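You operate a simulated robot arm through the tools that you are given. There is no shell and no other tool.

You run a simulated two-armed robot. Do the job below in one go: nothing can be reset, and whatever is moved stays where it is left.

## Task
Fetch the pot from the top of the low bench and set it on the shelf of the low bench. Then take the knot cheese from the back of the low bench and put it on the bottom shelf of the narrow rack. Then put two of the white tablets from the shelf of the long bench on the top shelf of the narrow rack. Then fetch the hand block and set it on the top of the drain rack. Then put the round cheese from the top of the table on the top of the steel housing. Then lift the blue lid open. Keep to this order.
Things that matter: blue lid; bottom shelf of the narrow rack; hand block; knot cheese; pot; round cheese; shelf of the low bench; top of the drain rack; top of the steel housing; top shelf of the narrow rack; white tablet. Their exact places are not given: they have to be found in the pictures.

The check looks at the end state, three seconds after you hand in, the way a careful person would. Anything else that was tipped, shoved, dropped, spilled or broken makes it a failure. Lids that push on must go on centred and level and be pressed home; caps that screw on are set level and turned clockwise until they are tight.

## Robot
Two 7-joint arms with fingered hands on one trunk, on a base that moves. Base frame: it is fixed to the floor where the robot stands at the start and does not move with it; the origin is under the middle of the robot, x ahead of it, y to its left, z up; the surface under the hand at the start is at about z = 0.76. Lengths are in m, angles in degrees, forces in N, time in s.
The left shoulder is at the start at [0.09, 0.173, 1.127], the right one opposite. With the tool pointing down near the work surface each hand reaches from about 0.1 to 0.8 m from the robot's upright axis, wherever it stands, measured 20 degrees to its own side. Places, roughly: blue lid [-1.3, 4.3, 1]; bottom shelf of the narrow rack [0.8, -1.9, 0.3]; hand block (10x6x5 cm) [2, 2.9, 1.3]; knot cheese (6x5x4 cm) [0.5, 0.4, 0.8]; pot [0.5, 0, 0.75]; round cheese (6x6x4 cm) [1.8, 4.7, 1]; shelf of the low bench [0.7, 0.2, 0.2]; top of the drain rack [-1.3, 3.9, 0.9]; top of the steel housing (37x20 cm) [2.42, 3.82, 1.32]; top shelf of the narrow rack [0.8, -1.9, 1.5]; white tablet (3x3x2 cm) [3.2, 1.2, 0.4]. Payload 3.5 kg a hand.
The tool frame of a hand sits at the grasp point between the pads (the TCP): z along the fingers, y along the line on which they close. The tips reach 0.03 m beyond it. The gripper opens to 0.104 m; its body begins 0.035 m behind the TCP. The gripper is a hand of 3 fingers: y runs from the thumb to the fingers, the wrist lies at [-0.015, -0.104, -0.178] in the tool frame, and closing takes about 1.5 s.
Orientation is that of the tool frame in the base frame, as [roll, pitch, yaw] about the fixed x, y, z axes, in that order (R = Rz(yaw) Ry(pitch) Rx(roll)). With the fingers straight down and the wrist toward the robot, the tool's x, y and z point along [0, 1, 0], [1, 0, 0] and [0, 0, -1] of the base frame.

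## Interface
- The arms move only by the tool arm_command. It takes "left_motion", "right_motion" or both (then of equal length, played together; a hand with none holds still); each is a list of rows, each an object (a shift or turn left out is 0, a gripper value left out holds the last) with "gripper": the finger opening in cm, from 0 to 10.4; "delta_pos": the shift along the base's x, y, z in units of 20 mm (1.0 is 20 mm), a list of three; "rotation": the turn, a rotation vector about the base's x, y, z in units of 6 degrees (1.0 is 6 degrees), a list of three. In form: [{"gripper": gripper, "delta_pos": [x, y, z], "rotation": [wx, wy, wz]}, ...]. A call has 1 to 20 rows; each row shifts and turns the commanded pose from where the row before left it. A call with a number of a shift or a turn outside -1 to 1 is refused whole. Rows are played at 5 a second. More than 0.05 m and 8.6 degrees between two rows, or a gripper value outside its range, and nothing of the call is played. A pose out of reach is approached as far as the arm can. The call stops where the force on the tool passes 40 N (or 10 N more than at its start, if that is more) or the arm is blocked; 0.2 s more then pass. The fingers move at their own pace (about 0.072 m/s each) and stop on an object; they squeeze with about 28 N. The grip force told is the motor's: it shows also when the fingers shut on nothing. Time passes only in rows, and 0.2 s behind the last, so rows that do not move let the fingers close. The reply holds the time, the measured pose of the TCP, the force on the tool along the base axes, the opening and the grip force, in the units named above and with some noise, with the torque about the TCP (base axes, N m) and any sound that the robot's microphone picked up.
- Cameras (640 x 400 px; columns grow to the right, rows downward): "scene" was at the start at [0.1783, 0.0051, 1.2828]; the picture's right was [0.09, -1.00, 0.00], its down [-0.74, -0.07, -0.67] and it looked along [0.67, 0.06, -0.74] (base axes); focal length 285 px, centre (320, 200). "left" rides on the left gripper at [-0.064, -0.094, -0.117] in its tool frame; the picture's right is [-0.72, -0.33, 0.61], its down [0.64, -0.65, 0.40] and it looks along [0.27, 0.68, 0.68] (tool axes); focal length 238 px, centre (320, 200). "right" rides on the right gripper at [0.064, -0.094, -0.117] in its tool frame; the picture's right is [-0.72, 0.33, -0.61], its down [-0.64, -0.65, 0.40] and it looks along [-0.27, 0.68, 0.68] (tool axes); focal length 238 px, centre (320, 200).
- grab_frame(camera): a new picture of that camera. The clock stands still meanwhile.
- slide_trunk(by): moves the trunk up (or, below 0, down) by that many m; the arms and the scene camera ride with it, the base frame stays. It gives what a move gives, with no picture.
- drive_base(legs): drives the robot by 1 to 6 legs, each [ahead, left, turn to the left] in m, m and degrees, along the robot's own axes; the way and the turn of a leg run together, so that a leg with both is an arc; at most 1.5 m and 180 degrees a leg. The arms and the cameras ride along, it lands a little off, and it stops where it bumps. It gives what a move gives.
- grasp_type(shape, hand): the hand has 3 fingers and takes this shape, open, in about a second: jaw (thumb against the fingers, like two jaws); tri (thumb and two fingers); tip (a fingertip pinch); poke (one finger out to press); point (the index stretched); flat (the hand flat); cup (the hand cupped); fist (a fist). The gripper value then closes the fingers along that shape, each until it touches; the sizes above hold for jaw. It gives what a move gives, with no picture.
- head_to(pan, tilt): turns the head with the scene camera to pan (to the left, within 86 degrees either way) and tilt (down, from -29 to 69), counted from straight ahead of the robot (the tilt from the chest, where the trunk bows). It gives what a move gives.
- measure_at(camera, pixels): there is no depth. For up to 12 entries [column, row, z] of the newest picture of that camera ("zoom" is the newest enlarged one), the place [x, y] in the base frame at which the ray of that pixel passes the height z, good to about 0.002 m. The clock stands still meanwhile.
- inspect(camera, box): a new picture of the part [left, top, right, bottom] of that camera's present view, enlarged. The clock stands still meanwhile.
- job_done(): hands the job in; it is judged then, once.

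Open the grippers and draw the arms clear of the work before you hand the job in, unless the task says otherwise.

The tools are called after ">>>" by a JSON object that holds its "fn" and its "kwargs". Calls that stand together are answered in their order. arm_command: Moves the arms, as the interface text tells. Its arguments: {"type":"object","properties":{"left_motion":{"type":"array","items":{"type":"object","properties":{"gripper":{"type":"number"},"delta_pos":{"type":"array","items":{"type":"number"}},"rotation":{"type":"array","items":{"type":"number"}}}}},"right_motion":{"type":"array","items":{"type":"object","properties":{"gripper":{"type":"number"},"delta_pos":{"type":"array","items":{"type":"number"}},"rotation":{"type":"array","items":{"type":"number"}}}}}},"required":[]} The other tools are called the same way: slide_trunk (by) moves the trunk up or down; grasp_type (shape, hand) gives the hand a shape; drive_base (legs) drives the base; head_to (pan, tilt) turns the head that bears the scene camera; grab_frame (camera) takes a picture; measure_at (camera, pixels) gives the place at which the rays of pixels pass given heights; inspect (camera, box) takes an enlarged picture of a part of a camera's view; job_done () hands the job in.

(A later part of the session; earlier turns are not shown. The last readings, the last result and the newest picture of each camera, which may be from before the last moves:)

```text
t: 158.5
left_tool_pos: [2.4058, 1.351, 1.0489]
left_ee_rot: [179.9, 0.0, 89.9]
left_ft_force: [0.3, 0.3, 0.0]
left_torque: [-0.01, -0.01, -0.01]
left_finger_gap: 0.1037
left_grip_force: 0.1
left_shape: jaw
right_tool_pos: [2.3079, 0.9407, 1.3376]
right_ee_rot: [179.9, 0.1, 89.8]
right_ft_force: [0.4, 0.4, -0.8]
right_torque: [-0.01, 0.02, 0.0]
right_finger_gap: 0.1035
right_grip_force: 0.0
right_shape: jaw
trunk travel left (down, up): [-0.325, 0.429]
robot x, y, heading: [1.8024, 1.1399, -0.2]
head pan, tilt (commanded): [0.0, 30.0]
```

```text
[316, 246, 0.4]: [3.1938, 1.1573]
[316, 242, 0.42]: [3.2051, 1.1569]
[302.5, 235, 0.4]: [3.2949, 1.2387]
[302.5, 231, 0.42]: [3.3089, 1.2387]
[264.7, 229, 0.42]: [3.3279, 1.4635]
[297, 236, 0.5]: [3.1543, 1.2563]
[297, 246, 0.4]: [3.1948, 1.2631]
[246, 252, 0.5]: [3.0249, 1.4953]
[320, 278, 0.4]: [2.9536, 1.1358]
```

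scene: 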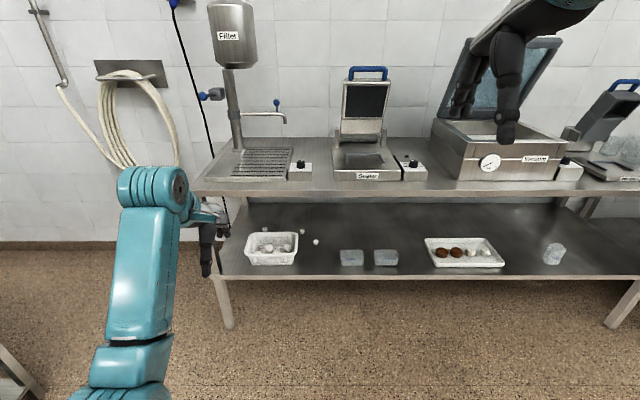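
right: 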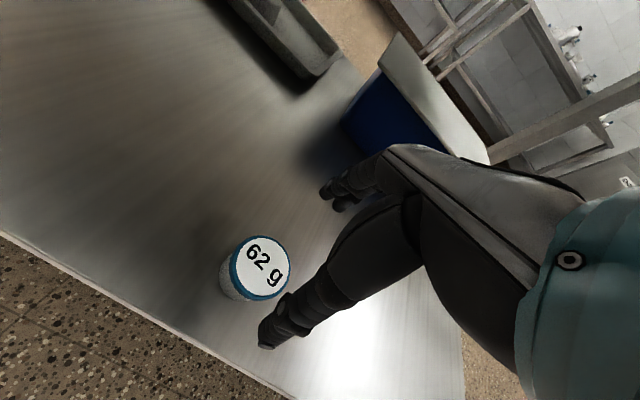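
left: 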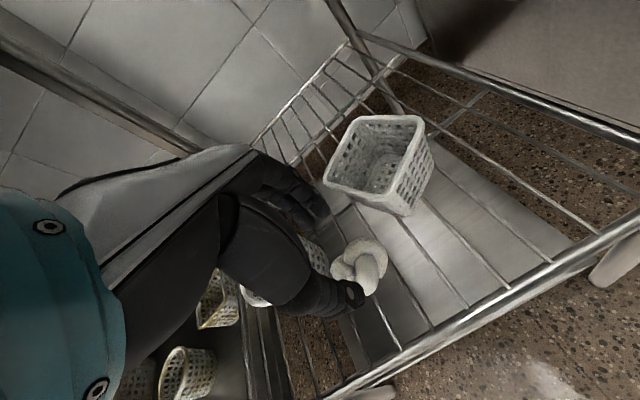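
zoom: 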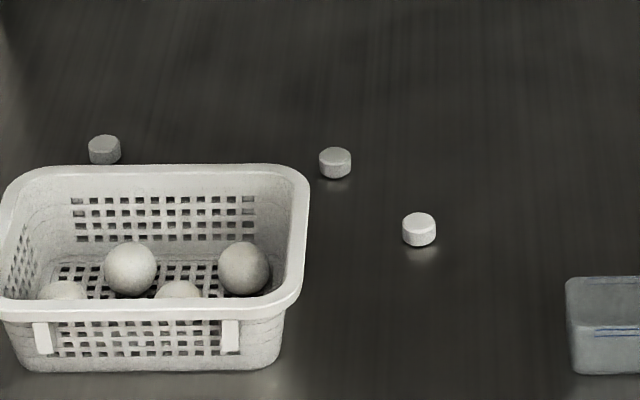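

Tablet A is at [3.205,1.157] and B at [3.305,1.239]; the shelf edge is near x 2.954. I lower the trunk here, well clear of the bench, and then bring the right hand forward and down.

>>> {"fn": "slide_trunk", "kwargs": {"by": -0.32}}

>>> {"fn": "arm_command", "kwargs": {"right_motion": [{"delta_pos": [1, 0.1, 0]}, {"delta_pos": [1, 0.1, 0]}, {"delta_pos": [1, 0.1, 0]}, {"delta_pos": [1, 0.1, 0]}, {"delta_pos": [1, 0.1, 0]}, {"delta_pos": [1, 0.1, 0]}, {"delta_pos": [0, 0, -1]}, {"delta_pos": [0, 0, -1]}, {"delta_pos": [0, 0, -1]}, {"delta_pos": [0, 0, -1]}, {"delta_pos": [0, 0, -1]}, {"delta_pos": [0, 0, -1]}, {"delta_pos": [0, 0, -1]}, {"delta_pos": [0, 0, -1]}, {"delta_pos": [0, 0, -1]}, {"delta_pos": [0, 0, -1]}, {"delta_pos": [0, 0, -1]}, {"delta_pos": [0, 0, -1]}, {"delta_pos": [0, 0, -1]}, {"delta_pos": [0, 0, -1]}]}}

>>> {"fn": "grab_frame", "kwargs": {"camera": "scene"}}

```text
t: 161.6
left_tool_pos: [2.4048, 1.3503, 0.7279]
left_ee_rot: [179.9, 0.0, 89.9]
left_ft_force: [0.6, -0.2, 0.0]
left_torque: [-0.01, -0.01, 0.02]
left_finger_gap: 0.1036
left_grip_force: 0.0
left_shape: jaw
right_tool_pos: [2.3071, 0.941, 1.0185]
right_ee_rot: [180.0, 0.1, 89.9]
right_ft_force: [-0.8, 0.2, 0.3]
right_torque: [-0.02, 0.0, 0.01]
right_finger_gap: 0.1036
right_grip_force: 0.0
right_shape: jaw
trunk travel left (down, up): [-0.005, 0.749]
robot x, y, heading: [1.7994, 1.1397, -0.5]
head pan, tilt (commanded): [0.0, 30.0]
```

```text
t: 165.8
left_tool_pos: [2.4051, 1.35, 0.7273]
left_ee_rot: [-179.9, 0.0, 90.0]
left_ft_force: [-0.4, -0.4, 0.3]
left_torque: [-0.05, 0.01, 0.0]
left_finger_gap: 0.1038
left_grip_force: 0.1
left_shape: jaw
right_tool_pos: [2.4272, 0.9549, 0.7382]
right_ee_rot: [-179.8, 0.1, 90.0]
right_ft_force: [0.1, 0.9, -0.5]
right_torque: [0.01, 0.0, -0.01]
right_finger_gap: 0.1038
right_grip_force: 0.0
right_shape: jaw
trunk travel left (down, up): [-0.005, 0.749]
robot x, y, heading: [1.8007, 1.138, 0.1]
head pan, tilt (commanded): [0.0, 30.0]
```

```text
taken
```

scene: 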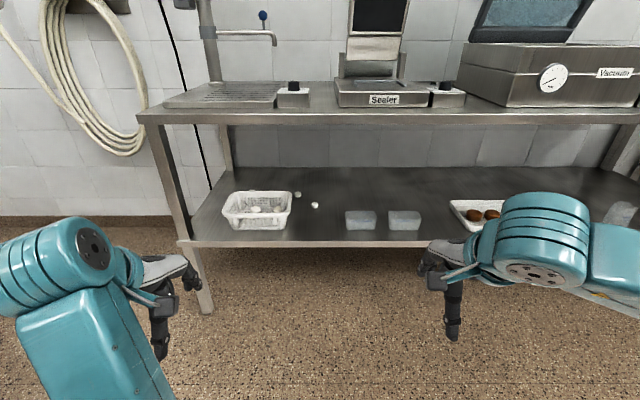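

The right hand comes down freely. I continue down to z≈0.50 while extending 12 cm, and measure the shelf and bench edges from this lower view.

>>> {"fn": "measure_at", "kwargs": {"camera": "scene", "pixels": [[320, 241, 0.4], [320, 241, 0.35], [320, 241, 0.45], [320, 125, 0.85], [320, 114, 0.9], [315, 205, 0.42], [315, 205, 0.38], [298, 194, 0.42], [202, 313, 0.0]]}}

>>> {"fn": "arm_command", "kwargs": {"right_motion": [{"delta_pos": [0.5, 0, -1]}, {"delta_pos": [0.5, 0, -1]}, {"delta_pos": [0.5, 0, -1]}, {"delta_pos": [0.5, 0, -1]}, {"delta_pos": [0.5, 0, -1]}, {"delta_pos": [0.5, 0, -1]}, {"delta_pos": [0.5, 0, -1]}, {"delta_pos": [0.5, 0, -1]}, {"delta_pos": [0.5, 0, -1]}, {"delta_pos": [0.5, 0, -1]}, {"delta_pos": [0.5, 0, -1]}, {"delta_pos": [0.5, 0, -0.6]}]}}

>>> {"fn": "grab_frame", "kwargs": {"camera": "scene"}}

```text
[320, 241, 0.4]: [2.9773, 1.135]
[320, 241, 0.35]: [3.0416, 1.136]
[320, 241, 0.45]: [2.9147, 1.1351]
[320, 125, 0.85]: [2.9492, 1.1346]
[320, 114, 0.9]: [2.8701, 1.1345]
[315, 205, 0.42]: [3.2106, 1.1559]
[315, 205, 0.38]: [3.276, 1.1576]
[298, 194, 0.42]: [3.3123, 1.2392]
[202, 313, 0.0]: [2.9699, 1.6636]
```

```text
t: 168.4
left_tool_pos: [2.4043, 1.351, 0.7275]
left_ee_rot: [180.0, 0.1, 89.9]
left_ft_force: [1.0, -0.6, -0.1]
left_torque: [-0.02, -0.02, 0.03]
left_finger_gap: 0.1036
left_grip_force: 0.0
left_shape: jaw
right_tool_pos: [2.5477, 0.9538, 0.5038]
right_ee_rot: [180.0, 0.1, 89.8]
right_ft_force: [-0.6, -0.1, -0.6]
right_torque: [-0.02, -0.02, 0.02]
right_finger_gap: 0.1038
right_grip_force: 0.1
right_shape: jaw
trunk travel left (down, up): [-0.005, 0.749]
robot x, y, heading: [1.7973, 1.1422, -0.0]
head pan, tilt (commanded): [0.0, 30.0]
```

```text
taken
```

scene: 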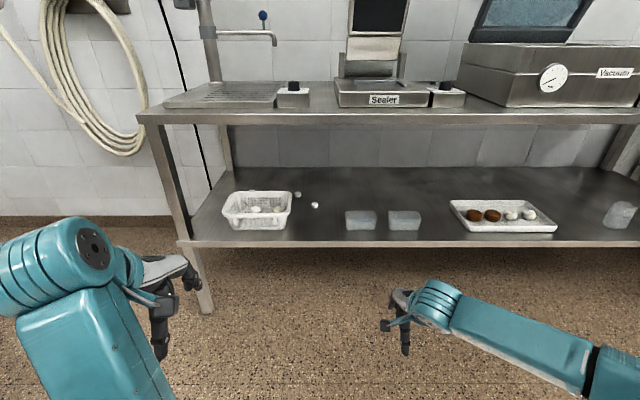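

Both views agree: the shelf top is at z≈0.40. The left hand would hit the bench top when I go closer, so I tuck it in low (z≈0.55, about 0.36 m ahead of the robot).

>>> {"fn": "arm_command", "kwargs": {"left_motion": [{"delta_pos": [0, 0, -1]}, {"delta_pos": [0, 0, -1]}, {"delta_pos": [0, 0, -1]}, {"delta_pos": [0, 0, -1]}, {"delta_pos": [0, 0, -1]}, {"delta_pos": [-0.5, 0.1, -1]}, {"delta_pos": [-1, 0.2, -1]}, {"delta_pos": [-1, 0.2, -1]}, {"delta_pos": [-1, 0.2, -1]}, {"delta_pos": [-1, 0.2, 0]}, {"delta_pos": [-1, 0.2, 0]}, {"delta_pos": [-1, 0.2, 0]}, {"delta_pos": [-1, 0.2, 0]}, {"delta_pos": [-1, 0.2, 0]}, {"delta_pos": [-1, 0.2, 0]}, {"delta_pos": [-1, 0.2, 0]}, {"delta_pos": [-1, 0.2, 0]}, {"delta_pos": [-1, 0.2, 0]}]}}

>>> {"fn": "head_to", "kwargs": {"pan": 20, "tilt": 50}}

>>> {"fn": "grab_frame", "kwargs": {"camera": "scene"}}

```text
t: 172.2
left_tool_pos: [2.1773, 1.4044, 0.5082]
left_ee_rot: [-179.9, 0.1, 90.0]
left_ft_force: [0.6, 0.9, -0.2]
left_torque: [0.0, 0.02, 0.01]
left_finger_gap: 0.1036
left_grip_force: 0.1
left_shape: jaw
left hand out of reach, approached as far as the arm can: row 14, 15, 16, 17, 18
right_tool_pos: [2.5473, 0.9536, 0.5054]
right_ee_rot: [-179.8, 0.0, 89.8]
right_ft_force: [-0.1, 0.1, -0.2]
right_torque: [0.02, -0.05, 0.02]
right_finger_gap: 0.1038
right_grip_force: 0.1
right_shape: jaw
trunk travel left (down, up): [-0.005, 0.749]
robot x, y, heading: [1.8024, 1.1357, -0.0]
head pan, tilt (commanded): [0.0, 30.0]
```

```text
t: 173.1
left_tool_pos: [2.1803, 1.4073, 0.5084]
left_ee_rot: [-179.9, 0.0, 90.1]
left_ft_force: [0.0, -0.5, 0.0]
left_torque: [0.01, 0.03, 0.0]
left_finger_gap: 0.1039
left_grip_force: 0.1
left_shape: jaw
right_tool_pos: [2.5482, 0.9536, 0.5044]
right_ee_rot: [-179.9, 0.1, 89.8]
right_ft_force: [-0.1, 0.6, -0.4]
right_torque: [-0.01, 0.0, -0.02]
right_finger_gap: 0.1036
right_grip_force: 0.2
right_shape: jaw
trunk travel left (down, up): [-0.005, 0.749]
robot x, y, heading: [1.8015, 1.1374, -0.1]
head pan, tilt (commanded): [20.0, 50.0]
```

```text
taken
```

scene: 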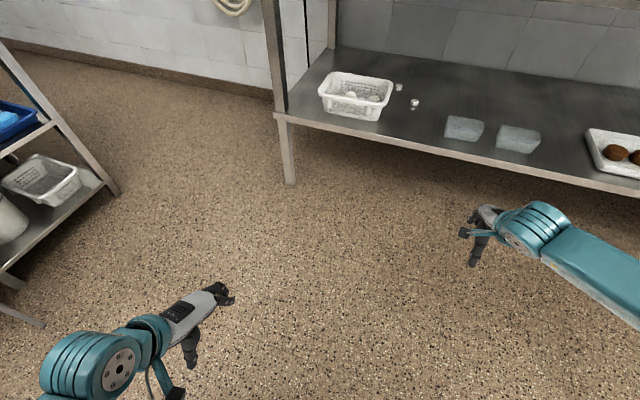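

The left hand is tucked in. I check the trolley on the left at (118,193) before strafing left 0.2 m.

>>> {"fn": "measure_at", "kwargs": {"camera": "scene", "pixels": [[118, 193, 0.0], [40, 326, 0.0], [105, 180, 0.3], [5, 268, 0.3], [414, 103, 0.42], [399, 86, 0.42], [290, 185, 0.0], [290, 116, 0.4]]}}

```text
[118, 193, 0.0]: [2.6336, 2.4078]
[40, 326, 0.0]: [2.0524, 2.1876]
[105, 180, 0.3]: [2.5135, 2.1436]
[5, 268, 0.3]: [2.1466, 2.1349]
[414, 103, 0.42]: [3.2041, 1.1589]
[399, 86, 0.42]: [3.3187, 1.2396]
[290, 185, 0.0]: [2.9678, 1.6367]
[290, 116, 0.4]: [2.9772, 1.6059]
```

The trolley is at y>2.1, so there is room. I strafe left 0.205 m and drive 0.4 m forward, then look again.

>>> {"fn": "drive_base", "kwargs": {"legs": [[0, 0.205, 0], [0.4, 0, 0]]}}

>>> {"fn": "head_to", "kwargs": {"pan": 0, "tilt": 40}}

>>> {"fn": "grab_frame", "kwargs": {"camera": "scene"}}

>>> {"fn": "grab_frame", "kwargs": {"camera": "right"}}

```text
t: 176.8
left_tool_pos: [2.5803, 1.6122, 0.5076]
left_ee_rot: [180.0, 0.0, 90.2]
left_ft_force: [-0.9, -0.4, -0.1]
left_torque: [0.01, -0.01, 0.01]
left_finger_gap: 0.1035
left_grip_force: 0.0
left_shape: jaw
right_tool_pos: [2.9517, 1.1607, 0.5057]
right_ee_rot: [-179.9, 0.1, 90.2]
right_ft_force: [0.0, 0.1, -0.4]
right_torque: [-0.01, -0.01, 0.02]
right_finger_gap: 0.1037
right_grip_force: 0.0
right_shape: jaw
trunk travel left (down, up): [-0.005, 0.749]
robot x, y, heading: [2.204, 1.344, -0.1]
head pan, tilt (commanded): [20.0, 50.0]
```

```text
t: 177.6
left_tool_pos: [2.5803, 1.613, 0.508]
left_ee_rot: [180.0, 0.0, 90.2]
left_ft_force: [0.3, 0.0, -0.1]
left_torque: [-0.04, -0.01, -0.01]
left_finger_gap: 0.1036
left_grip_force: 0.0
left_shape: jaw
right_tool_pos: [2.9515, 1.1608, 0.5051]
right_ee_rot: [-179.8, 0.2, 90.1]
right_ft_force: [0.3, -0.2, -0.5]
right_torque: [-0.01, 0.02, -0.01]
right_finger_gap: 0.1039
right_grip_force: 0.1
right_shape: jaw
trunk travel left (down, up): [-0.005, 0.749]
robot x, y, heading: [2.2064, 1.3448, 0.2]
head pan, tilt (commanded): [0.0, 40.0]
```

```text
taken
```

scene: 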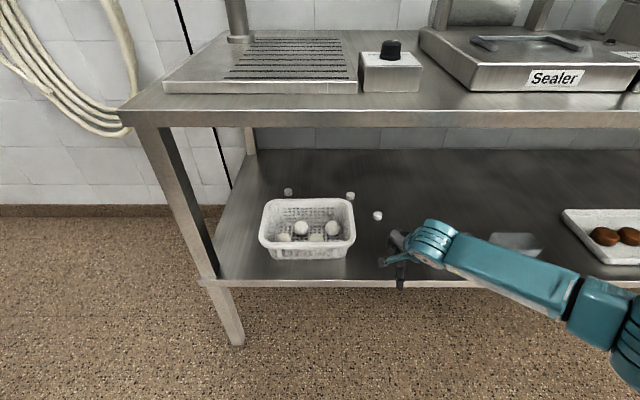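

```text
taken
```

right: 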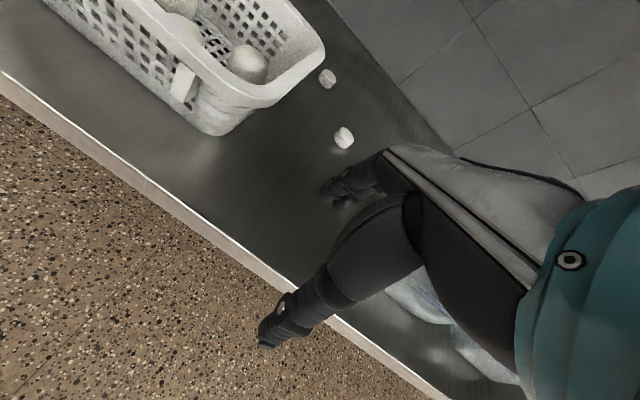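

The right picture shows tablet A at (343,138) and B at (327,78). I measure both from here.

>>> {"fn": "measure_at", "kwargs": {"camera": "right", "pixels": [[343, 138, 0.415], [327, 78, 0.415], [343, 150, 0.4], [283, 95, 0.5], [325, 60, 0.5], [215, 130, 0.4]]}}

>>> {"fn": "inspect", "kwargs": {"camera": "right", "box": [260, 40, 420, 220]}}

>>> {"fn": "measure_at", "kwargs": {"camera": "scene", "pixels": [[377.5, 216, 0.415], [350.5, 196.5, 0.415], [287.5, 192, 0.415]]}}

```text
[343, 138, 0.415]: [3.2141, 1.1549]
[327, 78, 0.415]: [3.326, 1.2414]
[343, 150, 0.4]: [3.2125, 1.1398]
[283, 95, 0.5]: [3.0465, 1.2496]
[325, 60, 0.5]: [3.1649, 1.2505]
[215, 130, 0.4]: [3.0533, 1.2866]
```

```text
2.22 times, centred on (340, 130) of right
```

zoom: 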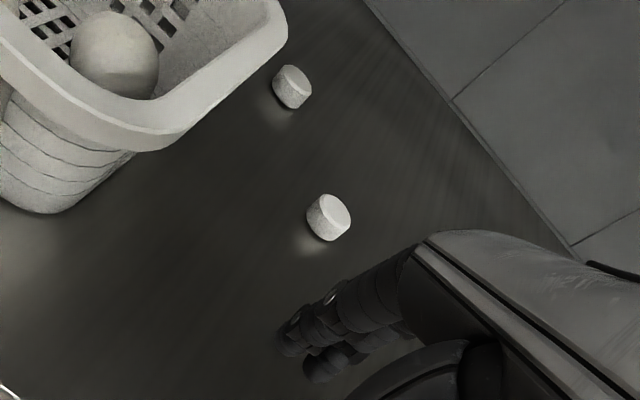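

```text
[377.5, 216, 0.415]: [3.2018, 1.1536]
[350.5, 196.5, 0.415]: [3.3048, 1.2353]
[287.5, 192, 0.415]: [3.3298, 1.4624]
```

Tablet A is at about [3.203,1.155]. I drive 0.2 m farther in; the elbow stays low and to the right, under the bench top.

>>> {"fn": "drive_base", "kwargs": {"legs": [[0.2, 0, 0]]}}

>>> {"fn": "grab_frame", "kwargs": {"camera": "right"}}

>>> {"fn": "grab_frame", "kwargs": {"camera": "scene"}}

```text
t: 179.2
left_tool_pos: [2.7812, 1.6124, 0.5087]
left_ee_rot: [180.0, -0.1, 90.1]
left_ft_force: [0.1, -0.6, -0.2]
left_torque: [0.01, 0.0, 0.04]
left_finger_gap: 0.1037
left_grip_force: 0.2
left_shape: jaw
right_tool_pos: [3.1508, 1.1593, 0.5038]
right_ee_rot: [-179.8, 0.2, 90.0]
right_ft_force: [0.3, -0.7, -0.2]
right_torque: [0.01, 0.03, 0.0]
right_finger_gap: 0.1037
right_grip_force: 0.0
right_shape: jaw
trunk travel left (down, up): [-0.005, 0.749]
robot x, y, heading: [2.4018, 1.3435, 0.3]
head pan, tilt (commanded): [0.0, 40.0]
```

```text
taken
```

right: 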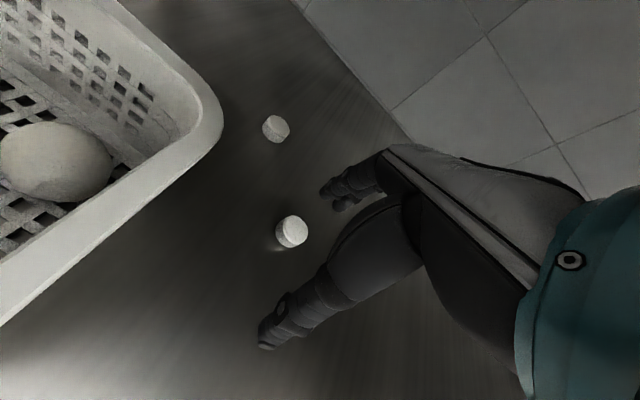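

```text
taken
```

scene: 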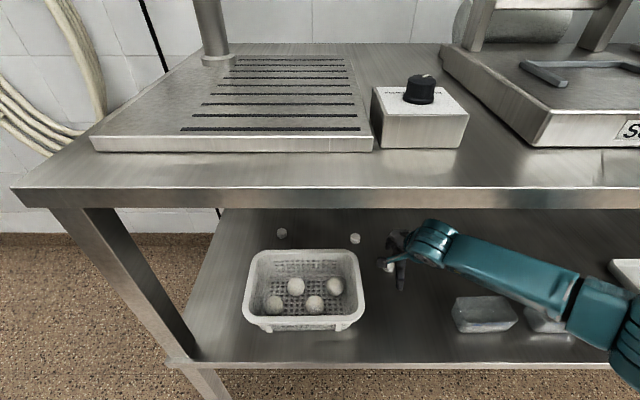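

The hand is inside the shelf space; tablet A is at (292,232). I measure it again from this nearer picture.

>>> {"fn": "measure_at", "kwargs": {"camera": "right", "pixels": [[292, 232, 0.41], [292, 232, 0.42], [276, 128, 0.41], [288, 247, 0.4], [205, 120, 0.5]]}}

>>> {"fn": "measure_at", "kwargs": {"camera": "scene", "pixels": [[388, 266, 0.41], [355, 239, 0.41]]}}

>>> {"fn": "inspect", "kwargs": {"camera": "scene", "box": [330, 210, 450, 300]}}

```text
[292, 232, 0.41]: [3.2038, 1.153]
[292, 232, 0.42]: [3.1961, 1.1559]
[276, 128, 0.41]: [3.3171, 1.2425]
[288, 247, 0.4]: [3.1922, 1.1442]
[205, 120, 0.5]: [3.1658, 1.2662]
```

```text
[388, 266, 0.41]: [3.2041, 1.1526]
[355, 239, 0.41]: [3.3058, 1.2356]
```

```text
4.44 times, centred on (390, 255) of scene
```

zoom: 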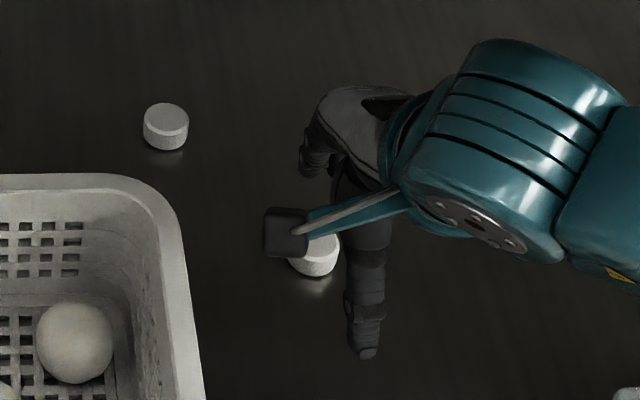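

Both cameras put tablet A at [3.204,1.153]. I drive the last 5 cm, then lower the open hand over it.

>>> {"fn": "drive_base", "kwargs": {"legs": [[0.053, 0, -0.2]]}}

>>> {"fn": "grab_frame", "kwargs": {"camera": "right"}}

```text
t: 180.2
left_tool_pos: [2.8353, 1.6116, 0.5089]
left_ee_rot: [-179.9, 0.1, 89.8]
left_ft_force: [0.2, 0.9, -0.5]
left_torque: [0.02, -0.03, 0.01]
left_finger_gap: 0.1037
left_grip_force: 0.0
left_shape: jaw
right_tool_pos: [3.2038, 1.1581, 0.5046]
right_ee_rot: [-179.9, 0.0, 89.7]
right_ft_force: [-0.1, 0.2, -0.5]
right_torque: [0.02, 0.0, -0.02]
right_finger_gap: 0.1035
right_grip_force: 0.1
right_shape: jaw
trunk travel left (down, up): [-0.005, 0.749]
robot x, y, heading: [2.4587, 1.3419, -0.1]
head pan, tilt (commanded): [0.0, 40.0]
```

```text
taken
```

right: 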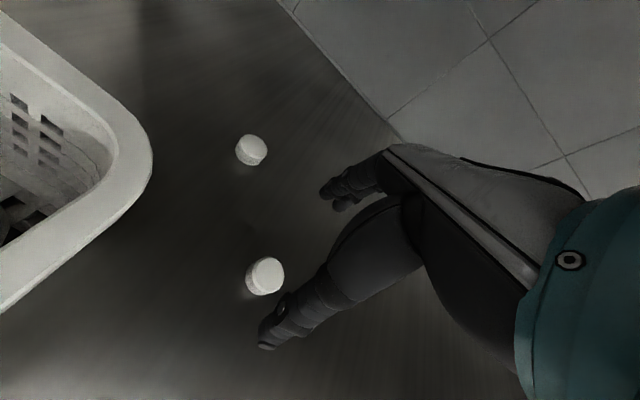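

Tablet A at (265,275) lies nearly under the TCP (expected (265,269)). I correct by -3 mm in x and -4 mm in y and lower to z≈0.436.

>>> {"fn": "arm_command", "kwargs": {"right_motion": [{"delta_pos": [-0.15, -0.2, -1]}, {"delta_pos": [0, 0, -1]}, {"delta_pos": [0, 0, -0.7]}, {"delta_pos": [0, 0, -0.5]}, {"delta_pos": [0, 0, -0.2]}]}}

>>> {"fn": "grab_frame", "kwargs": {"camera": "right"}}

```text
t: 181.4
left_tool_pos: [2.833, 1.6105, 0.5091]
left_ee_rot: [-180.0, 0.0, 89.9]
left_ft_force: [0.1, 0.2, -0.4]
left_torque: [-0.03, 0.0, 0.02]
left_finger_gap: 0.1037
left_grip_force: 0.0
left_shape: jaw
right_tool_pos: [3.2071, 1.1542, 0.4483]
right_ee_rot: [178.7, -0.3, 89.9]
right_ft_force: [-5.1, -1.4, 22.4]
right_torque: [-0.21, -0.97, -0.09]
right_finger_gap: 0.1009
right_grip_force: 0.1
right_shape: jaw
trunk travel left (down, up): [-0.005, 0.749]
robot x, y, heading: [2.4526, 1.3423, -0.1]
head pan, tilt (commanded): [0.0, 40.0]
stopped in row 5 (right hand): the force on the tool passed its limit at 41 N (the readings are from after the stop); the commanded pose is now the measured one
```

```text
taken
```

right: 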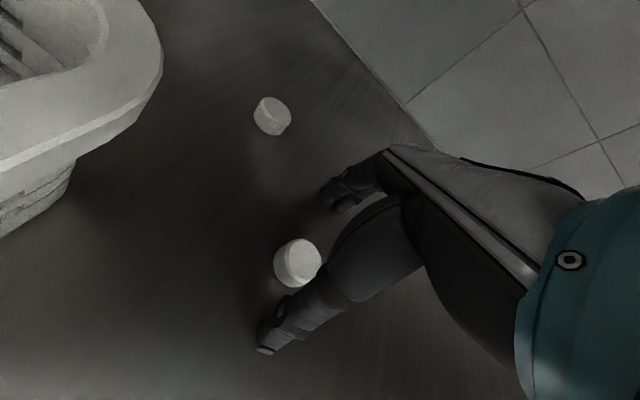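

The far fingertips touched the shelf (contact at TCP z 0.448), so the shelf is nearer z 0.415. I raise 6 mm, level the hand by 1.3° and measure the tablet again at that height.

>>> {"fn": "arm_command", "kwargs": {"right_motion": [{"delta_pos": [0, 0, 0.3], "rotation": [0, 0.2, 0]}, {}]}}

>>> {"fn": "grab_frame", "kwargs": {"camera": "right"}}

>>> {"fn": "inspect", "kwargs": {"camera": "right", "box": [200, 180, 400, 360]}}

```text
t: 182.0
left_tool_pos: [2.8345, 1.6107, 0.508]
left_ee_rot: [180.0, 0.1, 89.8]
left_ft_force: [0.1, 0.5, -0.7]
left_torque: [0.0, -0.01, 0.0]
left_finger_gap: 0.1039
left_grip_force: 0.1
left_shape: jaw
right_tool_pos: [3.2034, 1.1541, 0.4492]
right_ee_rot: [-179.6, -0.1, 89.9]
right_ft_force: [-2.3, 0.4, 16.6]
right_torque: [-0.18, -0.89, -0.05]
right_finger_gap: 0.1023
right_grip_force: 0.1
right_shape: jaw
trunk travel left (down, up): [-0.005, 0.749]
robot x, y, heading: [2.4569, 1.3455, -0.0]
head pan, tilt (commanded): [0.0, 40.0]
```

```text
taken
```

right: 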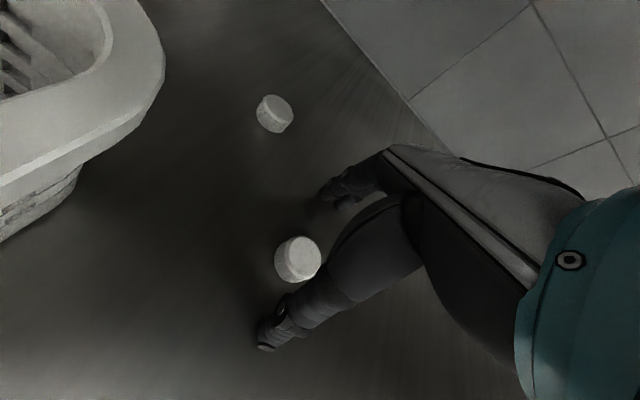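

```text
2.22 times, centred on (300, 270) of right
```

zoom: 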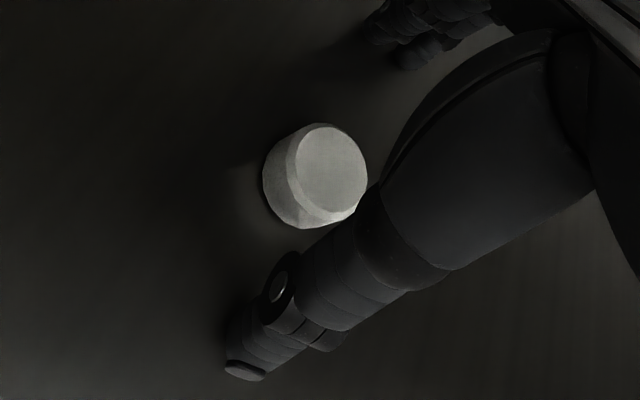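

The force still reads 17 N upward at z 0.449. I raise another centimetre and let it settle to see whether the contact ends.

>>> {"fn": "arm_command", "kwargs": {"right_motion": [{"delta_pos": [0, 0, 0.25]}, {"delta_pos": [0, 0, 0.25]}, {}, {}]}}

>>> {"fn": "grab_frame", "kwargs": {"camera": "right"}}

```text
t: 183.0
left_tool_pos: [2.8343, 1.6101, 0.509]
left_ee_rot: [180.0, 0.0, 89.8]
left_ft_force: [0.5, 0.4, -0.1]
left_torque: [0.02, 0.01, -0.01]
left_finger_gap: 0.1037
left_grip_force: 0.1
left_shape: jaw
right_tool_pos: [3.2029, 1.1543, 0.4561]
right_ee_rot: [-179.4, 0.0, 90.0]
right_ft_force: [-0.5, 0.2, 0.0]
right_torque: [0.01, -0.03, -0.02]
right_finger_gap: 0.1038
right_grip_force: 0.0
right_shape: jaw
trunk travel left (down, up): [-0.005, 0.749]
robot x, y, heading: [2.4591, 1.3454, 0.2]
head pan, tilt (commanded): [0.0, 40.0]
```

```text
taken
```

right: 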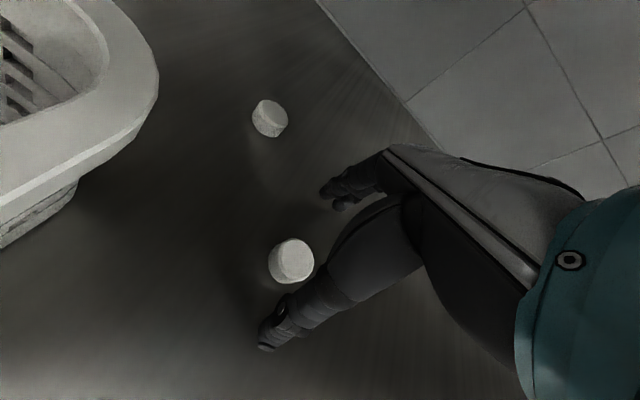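

Free again at z 0.456. I measure the tablet's centre (291,261) at the right height.

>>> {"fn": "measure_at", "kwargs": {"camera": "right", "pixels": [[291, 261, 0.41], [291, 261, 0.42], [291, 261, 0.43], [296, 260, 0.43], [296, 260, 0.44]]}}

```text
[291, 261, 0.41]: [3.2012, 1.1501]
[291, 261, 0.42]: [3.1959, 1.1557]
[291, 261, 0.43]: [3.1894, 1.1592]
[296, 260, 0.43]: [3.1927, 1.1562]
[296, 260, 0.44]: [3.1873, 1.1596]
```

Combining the views, the tablet's centre is at about [3.190,1.158] and z 0.43 (shelf 0.42). I shift -13 mm in x and +4 mm in y, then close the fingers.

>>> {"fn": "arm_command", "kwargs": {"right_motion": [{"delta_pos": [-0.35, 0.1, 0], "rotation": [0, -0.1, 0]}, {"delta_pos": [-0.3, 0.1, -0.1]}, {}]}}

>>> {"fn": "inspect", "kwargs": {"camera": "right", "box": [200, 160, 400, 360]}}

```text
t: 183.8
left_tool_pos: [2.8327, 1.6107, 0.5083]
left_ee_rot: [-179.9, 0.0, 89.9]
left_ft_force: [-0.7, 0.5, -0.2]
left_torque: [0.0, 0.03, 0.0]
left_finger_gap: 0.1039
left_grip_force: 0.3
left_shape: jaw
right_tool_pos: [3.1913, 1.1571, 0.4552]
right_ee_rot: [-180.0, -0.2, 89.9]
right_ft_force: [-0.9, 0.4, 0.9]
right_torque: [0.02, 0.01, -0.03]
right_finger_gap: 0.104
right_grip_force: 0.0
right_shape: jaw
trunk travel left (down, up): [-0.005, 0.749]
robot x, y, heading: [2.4565, 1.3431, 0.0]
head pan, tilt (commanded): [0.0, 40.0]
```

```text
2.00 times, centred on (300, 260) of right
```

zoom: 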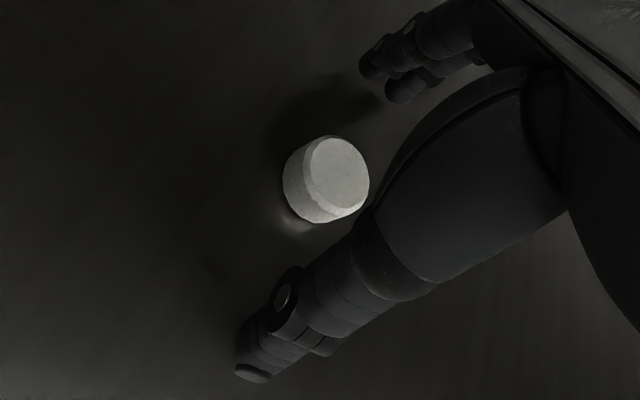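

The tablet lies between thumb and fingers. I close on it.

>>> {"fn": "arm_command", "kwargs": {"right_motion": [{"gripper": 1.8}, {}, {}, {}, {}, {}, {}, {}, {}, {}]}}

>>> {"fn": "inspect", "kwargs": {"camera": "right", "box": [200, 160, 400, 360]}}

```text
t: 186.0
left_tool_pos: [2.8355, 1.6108, 0.5084]
left_ee_rot: [180.0, -0.1, 89.9]
left_ft_force: [0.6, 0.2, 0.8]
left_torque: [0.0, -0.03, 0.04]
left_finger_gap: 0.1037
left_grip_force: 0.0
left_shape: jaw
right_tool_pos: [3.1898, 1.158, 0.4554]
right_ee_rot: [179.9, -0.1, 89.9]
right_ft_force: [0.3, -0.8, -0.6]
right_torque: [0.0, -0.02, -0.02]
right_finger_gap: 0.0226
right_grip_force: 28.2
right_shape: jaw
trunk travel left (down, up): [-0.005, 0.749]
robot x, y, heading: [2.4587, 1.3437, -0.0]
head pan, tilt (commanded): [0.0, 40.0]
```

```text
2.00 times, centred on (300, 260) of right
```

zoom: 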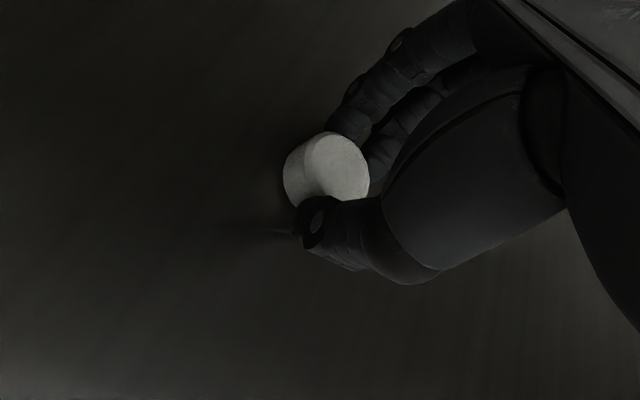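

The tablet is gripped (gap 2.3 cm, 28 N). I lift 6 cm and check.

>>> {"fn": "arm_command", "kwargs": {"right_motion": [{"delta_pos": [0, 0, 0.3]}, {"delta_pos": [0, 0, 0.7]}, {"delta_pos": [0, 0, 1]}, {"delta_pos": [0, 0, 1]}]}}

>>> {"fn": "grab_frame", "kwargs": {"camera": "right"}}

```text
t: 187.0
left_tool_pos: [2.8344, 1.6106, 0.5085]
left_ee_rot: [-180.0, 0.0, 89.9]
left_ft_force: [-0.3, -0.1, 0.1]
left_torque: [0.01, 0.01, -0.02]
left_finger_gap: 0.1039
left_grip_force: 0.1
left_shape: jaw
right_tool_pos: [3.1915, 1.158, 0.5155]
right_ee_rot: [179.9, -0.1, 89.9]
right_ft_force: [-0.1, -0.3, -0.5]
right_torque: [0.02, -0.02, 0.01]
right_finger_gap: 0.0222
right_grip_force: 28.0
right_shape: jaw
trunk travel left (down, up): [-0.005, 0.749]
robot x, y, heading: [2.456, 1.342, 0.0]
head pan, tilt (commanded): [0.0, 40.0]
```

```text
taken
```

right: 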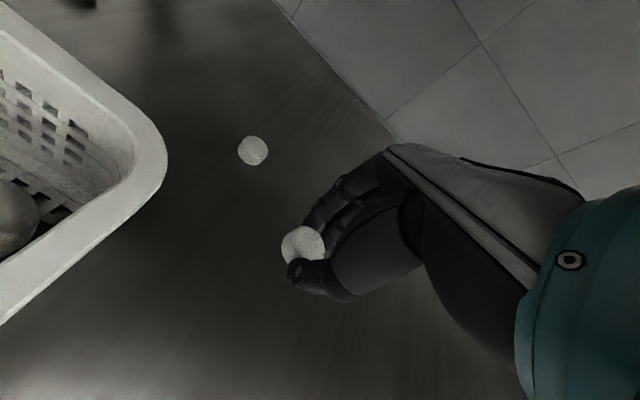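

Tablet A is in the hand; tablet B lies at (253,150). I back out 0.5 m, then swap roles: tuck the right hand in and bring the left hand out ahead.

>>> {"fn": "drive_base", "kwargs": {"legs": [[-0.5, 0, 0]]}}

>>> {"fn": "arm_command", "kwargs": {"right_motion": [{"delta_pos": [-1, -0.1, 0]}, {"delta_pos": [-1, -0.1, 0]}, {"delta_pos": [-1, -0.1, 0]}, {"delta_pos": [-1, -0.1, 0]}, {"delta_pos": [-1, -0.1, 0]}, {"delta_pos": [-1, -0.1, 0]}, {"delta_pos": [-1, -0.1, 0]}, {"delta_pos": [-1, -0.1, 0]}, {"delta_pos": [-1, -0.1, 0]}, {"delta_pos": [-1, -0.1, 0]}, {"delta_pos": [-1, -0.1, 0]}, {"delta_pos": [-1, -0.1, 0]}, {"delta_pos": [-1, -0.1, 0]}, {"delta_pos": [-1, -0.1, 0]}, {"delta_pos": [-1, -0.1, 0]}, {"delta_pos": [-1, -0.1, 0]}, {"delta_pos": [-1, -0.1, 0]}, {"delta_pos": [0, 0, 0]}], "left_motion": [{"delta_pos": [1, -0.25, 0]}, {"delta_pos": [1, -0.25, 0]}, {"delta_pos": [1, -0.25, 0]}, {"delta_pos": [1, -0.25, 0]}, {"delta_pos": [1, -0.25, 0]}, {"delta_pos": [1, -0.25, 0]}, {"delta_pos": [1, -0.25, 0]}, {"delta_pos": [1, -0.25, 0]}, {"delta_pos": [1, -0.25, 0]}, {"delta_pos": [1, -0.25, 0]}, {"delta_pos": [1, -0.25, 0]}, {"delta_pos": [1, -0.25, 0]}, {"delta_pos": [1, -0.25, 0]}, {"delta_pos": [1, -0.25, 0]}, {"delta_pos": [1, -0.25, 0]}, {"delta_pos": [1, -0.25, 0]}, {"delta_pos": [1, -0.25, 0]}, {"delta_pos": [1, -0.25, 0]}]}}

>>> {"fn": "grab_frame", "kwargs": {"camera": "scene"}}

>>> {"fn": "grab_frame", "kwargs": {"camera": "right"}}

```text
t: 189.9
left_tool_pos: [2.3491, 1.611, 0.5081]
left_ee_rot: [179.9, 0.0, 89.1]
left_ft_force: [0.2, 0.5, 0.1]
left_torque: [0.01, -0.02, -0.03]
left_finger_gap: 0.1038
left_grip_force: 0.0
left_shape: jaw
right_tool_pos: [2.7018, 1.1527, 0.5137]
right_ee_rot: [180.0, -0.1, 89.2]
right_ft_force: [-0.2, 0.5, 0.0]
right_torque: [0.02, -0.03, -0.02]
right_finger_gap: 0.0223
right_grip_force: 28.6
right_shape: jaw
trunk travel left (down, up): [-0.005, 0.749]
robot x, y, heading: [1.9687, 1.3476, -0.6]
head pan, tilt (commanded): [0.0, 40.0]
```

```text
t: 193.7
left_tool_pos: [2.7095, 1.5188, 0.5075]
left_ee_rot: [180.0, -0.1, 89.1]
left_ft_force: [0.9, -0.3, -0.8]
left_torque: [0.0, 0.0, 0.01]
left_finger_gap: 0.1037
left_grip_force: 0.0
left_shape: jaw
right_tool_pos: [2.4865, 1.0937, 0.5358]
right_ee_rot: [-179.5, -0.1, 89.4]
right_ft_force: [-0.9, -0.7, -0.5]
right_torque: [0.0, 0.01, 0.01]
right_finger_gap: 0.0218
right_grip_force: 28.2
right_shape: jaw
right hand out of reach, approached as far as the arm can: row 10, 11, 12, 13, 14, 15, 16, 17
trunk travel left (down, up): [-0.005, 0.749]
robot x, y, heading: [1.9683, 1.3485, -0.9]
head pan, tilt (commanded): [0.0, 40.0]
```

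```text
taken
```

scene: 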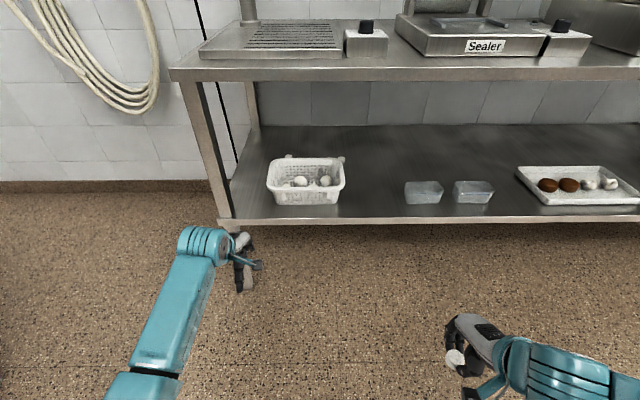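

```text
taken
```

right: 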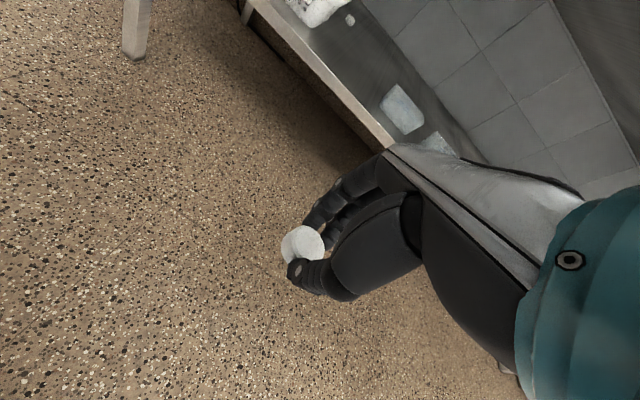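

Tablet B shows at (343,159) behind the basket's corner. The right hand stalled 0.52 m ahead; I try to pull it in a bit more with a slight descent.

>>> {"fn": "arm_command", "kwargs": {"right_motion": [{"delta_pos": [-0.5, -0.3, -0.5]}, {"delta_pos": [-0.5, -0.3, -0.5]}, {"delta_pos": [-0.7, -0.3, -0.3]}, {"delta_pos": [-0.7, -0.3, -0.2]}, {"delta_pos": [-0.7, -0.2, 0]}, {"delta_pos": [-0.7, -0.2, 0]}]}}

>>> {"fn": "inspect", "kwargs": {"camera": "scene", "box": [250, 130, 370, 220]}}

>>> {"fn": "measure_at", "kwargs": {"camera": "scene", "pixels": [[342, 159, 0.43], [345, 157, 0.52], [345, 180, 0.52], [290, 157, 0.52], [320, 216, 0.42]]}}

```text
t: 195.1
left_tool_pos: [2.7088, 1.5197, 0.5085]
left_ee_rot: [-180.0, -0.1, 89.2]
left_ft_force: [-1.0, 0.6, 0.4]
left_torque: [0.03, 0.02, 0.01]
left_finger_gap: 0.1035
left_grip_force: 0.1
left_shape: jaw
right_tool_pos: [2.4751, 1.0799, 0.5368]
right_ee_rot: [-179.6, -0.2, 89.3]
right_ft_force: [0.3, 0.4, -0.6]
right_torque: [-0.01, 0.01, 0.01]
right_finger_gap: 0.0221
right_grip_force: 27.7
right_shape: jaw
right hand out of reach, approached as far as the arm can: row 1, 2, 3, 4, 5, 6
trunk travel left (down, up): [-0.005, 0.749]
robot x, y, heading: [1.9662, 1.349, -0.8]
head pan, tilt (commanded): [0.0, 40.0]
```

```text
4.44 times, centred on (310, 175) of scene
```

zoom: 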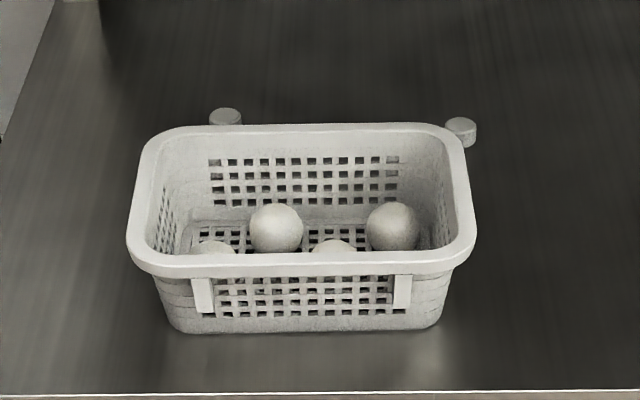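

```text
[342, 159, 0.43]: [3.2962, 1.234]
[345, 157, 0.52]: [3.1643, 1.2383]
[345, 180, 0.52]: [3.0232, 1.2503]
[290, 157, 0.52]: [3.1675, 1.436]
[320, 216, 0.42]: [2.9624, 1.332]
```

I measure the glass dishes (423,192) and (473,191) to see where the tucked right hand may pass.

>>> {"fn": "measure_at", "kwargs": {"camera": "scene", "pixels": [[404, 203, 0.42], [443, 203, 0.42], [454, 203, 0.42], [494, 203, 0.42], [423, 181, 0.47], [423, 181, 0.45], [423, 192, 0.47], [404, 190, 0.47]]}}

>>> {"fn": "inspect", "kwargs": {"camera": "scene", "box": [380, 150, 520, 230]}}

```text
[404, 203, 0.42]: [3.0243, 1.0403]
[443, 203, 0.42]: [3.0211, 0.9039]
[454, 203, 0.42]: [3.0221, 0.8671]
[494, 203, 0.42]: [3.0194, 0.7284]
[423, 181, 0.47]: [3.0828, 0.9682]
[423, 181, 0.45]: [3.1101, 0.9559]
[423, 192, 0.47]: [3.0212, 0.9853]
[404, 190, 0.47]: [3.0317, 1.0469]
```

```text
4.57 times, centred on (450, 190) of scene
```

zoom: 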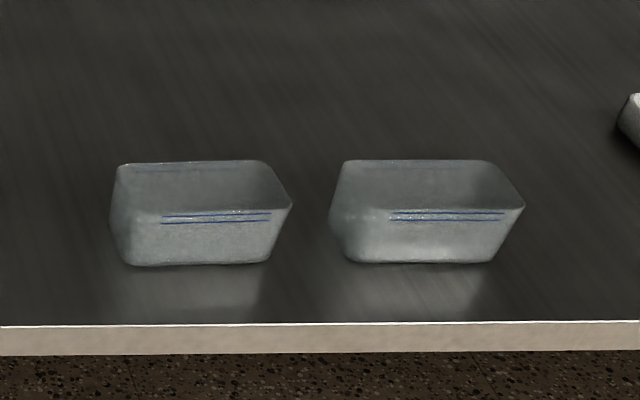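

The dishes are 5 cm tall (z 0.42–0.47) at y 0.73–1.04. I try another way to tuck the right hand: up 10 cm first and then back.

>>> {"fn": "arm_command", "kwargs": {"right_motion": [{"delta_pos": [0, -0.2, 1]}, {"delta_pos": [0, -0.2, 1]}, {"delta_pos": [0, -0.2, 1]}, {"delta_pos": [0, -0.2, 1]}, {"delta_pos": [-0.7, -0.2, 0]}, {"delta_pos": [-0.7, -0.2, 0]}, {"delta_pos": [-0.7, -0.2, 0]}, {"delta_pos": [-0.7, -0.2, 0]}, {"delta_pos": [-0.7, -0.2, 0]}, {"delta_pos": [-0.7, -0.2, 0]}]}}

```text
t: 197.3
left_tool_pos: [2.7099, 1.5195, 0.5094]
left_ee_rot: [-179.9, -0.1, 89.2]
left_ft_force: [0.5, 0.2, 0.4]
left_torque: [0.0, 0.01, 0.02]
left_finger_gap: 0.1035
left_grip_force: 0.0
left_shape: jaw
right_tool_pos: [2.4286, 1.0248, 0.5932]
right_ee_rot: [-179.9, -0.1, 89.1]
right_ft_force: [-0.4, 0.7, 0.2]
right_torque: [0.0, 0.02, 0.0]
right_finger_gap: 0.0218
right_grip_force: 28.2
right_shape: jaw
right hand out of reach, approached as far as the arm can: row 6, 7, 8, 9, 10
trunk travel left (down, up): [-0.005, 0.749]
robot x, y, heading: [1.9715, 1.3469, -0.9]
head pan, tilt (commanded): [0.0, 40.0]
```

The right hand is now tucked at 0.46 m ahead, z 0.59, high enough to pass over the dishes. I strafe right so the left hand enters at y≈1.155, right of the basket, and drive 0.4 m forward.

>>> {"fn": "drive_base", "kwargs": {"legs": [[0, -0.355, 0.9], [0.4, 0, 0]]}}

>>> {"fn": "grab_frame", "kwargs": {"camera": "scene"}}

>>> {"fn": "grab_frame", "kwargs": {"camera": "left"}}

```text
t: 201.8
left_tool_pos: [3.111, 1.1575, 0.5085]
left_ee_rot: [180.0, -0.1, 89.6]
left_ft_force: [0.2, 0.3, 0.5]
left_torque: [0.05, 0.0, 0.01]
left_finger_gap: 0.1035
left_grip_force: 0.0
left_shape: jaw
right_tool_pos: [2.8329, 0.6614, 0.5939]
right_ee_rot: [-180.0, -0.3, 89.6]
right_ft_force: [0.1, 1.1, 0.2]
right_torque: [0.0, 0.0, -0.03]
right_finger_gap: 0.022
right_grip_force: 28.1
right_shape: jaw
trunk travel left (down, up): [-0.005, 0.749]
robot x, y, heading: [2.3702, 0.9822, -0.5]
head pan, tilt (commanded): [0.0, 40.0]
```

```text
taken
```

scene: 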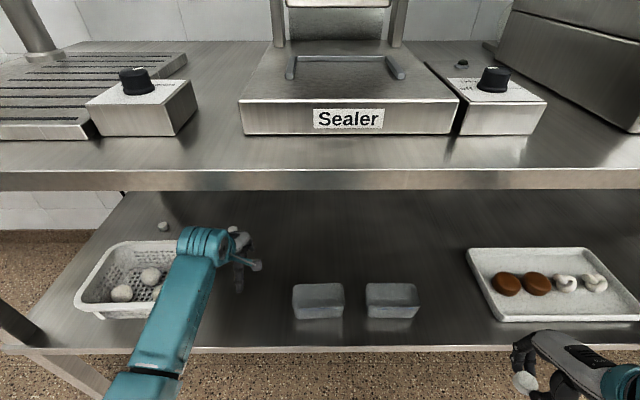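

```text
taken
```

left: 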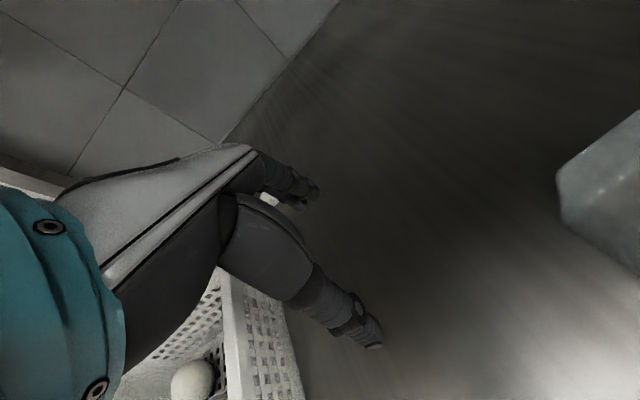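

Tablet B peeks out behind the left fingers at (268,198). I go 0.15 m farther in and look again.

>>> {"fn": "drive_base", "kwargs": {"legs": [[0.15, 0, 0.4]]}}

>>> {"fn": "grab_frame", "kwargs": {"camera": "scene"}}

>>> {"fn": "grab_frame", "kwargs": {"camera": "left"}}

```text
t: 203.2
left_tool_pos: [3.2613, 1.1635, 0.5074]
left_ee_rot: [-180.0, 0.0, 90.0]
left_ft_force: [-0.2, -0.4, 0.0]
left_torque: [0.0, -0.02, 0.02]
left_finger_gap: 0.1039
left_grip_force: 0.0
left_shape: jaw
right_tool_pos: [2.9869, 0.6643, 0.5931]
right_ee_rot: [-180.0, -0.3, 89.9]
right_ft_force: [0.3, 0.6, -0.2]
right_torque: [0.01, -0.02, 0.0]
right_finger_gap: 0.0224
right_grip_force: 28.0
right_shape: jaw
trunk travel left (down, up): [-0.005, 0.749]
robot x, y, heading: [2.5223, 0.9801, 0.2]
head pan, tilt (commanded): [0.0, 40.0]
```

```text
taken
```

scene: 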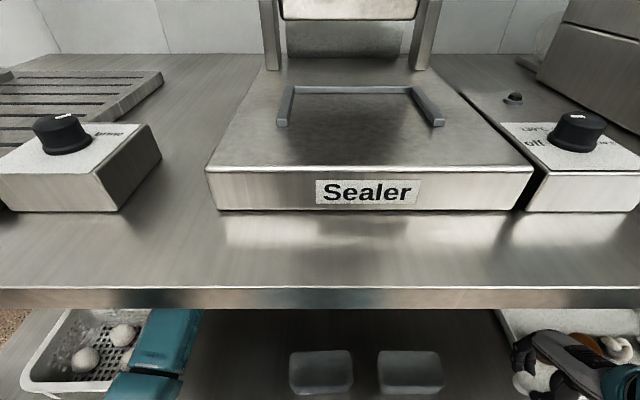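

```text
taken
```

left: 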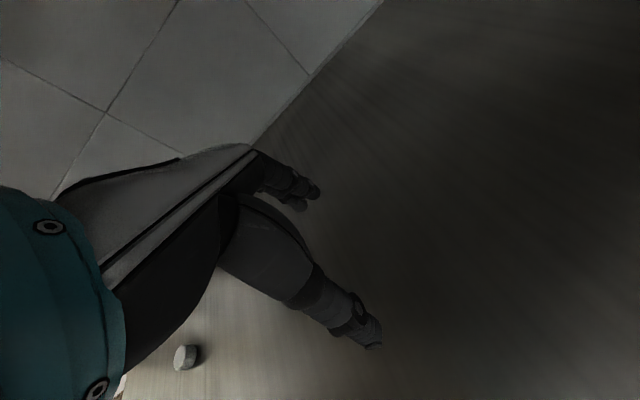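

A tablet shows at (187,357) in the left picture; I measure which one it is.

>>> {"fn": "measure_at", "kwargs": {"camera": "left", "pixels": [[187, 357, 0.43], [187, 357, 0.42], [187, 357, 0.44]]}}

>>> {"fn": "inspect", "kwargs": {"camera": "left", "box": [100, 240, 300, 400]}}

```text
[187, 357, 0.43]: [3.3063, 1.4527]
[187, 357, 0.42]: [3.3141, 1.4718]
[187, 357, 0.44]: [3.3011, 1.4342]
```

```text
2.50 times, centred on (200, 320) of left
```

zoom: 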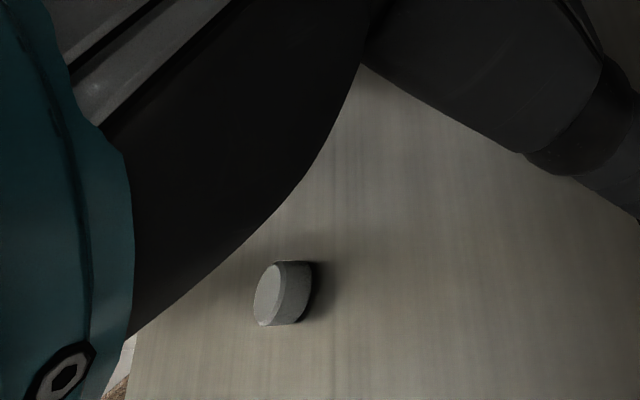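

That is the third tablet C at y≈1.45; B is hidden behind the thumb. I move the hand 3 cm ahead, then 5 cm left, past the basket's back rim, and look.

>>> {"fn": "arm_command", "kwargs": {"left_motion": [{"delta_pos": [0.8, 0, 0]}, {"delta_pos": [0.8, 0, 0]}, {"delta_pos": [0, 0.8, 0]}, {"delta_pos": [0, 0.8, 0]}, {"delta_pos": [0, 0.8, 0]}, {"delta_pos": [0, 0.3, 0]}]}}

>>> {"fn": "grab_frame", "kwargs": {"camera": "left"}}

```text
t: 204.6
left_tool_pos: [3.2941, 1.2179, 0.5088]
left_ee_rot: [-180.0, 0.0, 90.1]
left_ft_force: [1.1, 0.0, 0.8]
left_torque: [0.01, 0.02, 0.02]
left_finger_gap: 0.1038
left_grip_force: 0.0
left_shape: jaw
right_tool_pos: [2.9872, 0.6654, 0.5924]
right_ee_rot: [-180.0, -0.2, 90.0]
right_ft_force: [0.0, -0.4, -0.9]
right_torque: [0.02, 0.0, -0.01]
right_finger_gap: 0.022
right_grip_force: 28.4
right_shape: jaw
trunk travel left (down, up): [-0.005, 0.749]
robot x, y, heading: [2.5248, 0.9823, 0.1]
head pan, tilt (commanded): [0.0, 40.0]
```

```text
taken
```

left: 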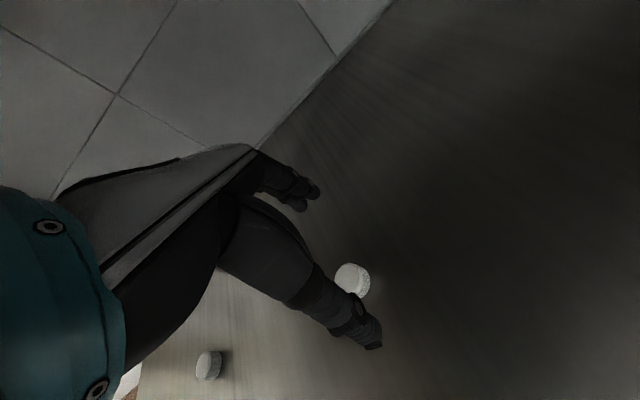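

Tablet B is now visible at (352,278). I measure it at z 0.43.

>>> {"fn": "measure_at", "kwargs": {"camera": "left", "pixels": [[351, 279, 0.43], [351, 279, 0.425], [354, 277, 0.44]]}}

>>> {"fn": "inspect", "kwargs": {"camera": "left", "box": [260, 200, 440, 360]}}

```text
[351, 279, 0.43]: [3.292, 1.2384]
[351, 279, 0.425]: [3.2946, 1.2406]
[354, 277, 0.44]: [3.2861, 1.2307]
```

```text
2.50 times, centred on (350, 280) of left
```

zoom: 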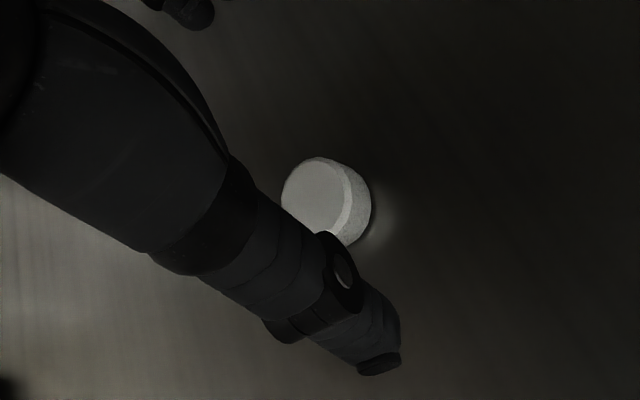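

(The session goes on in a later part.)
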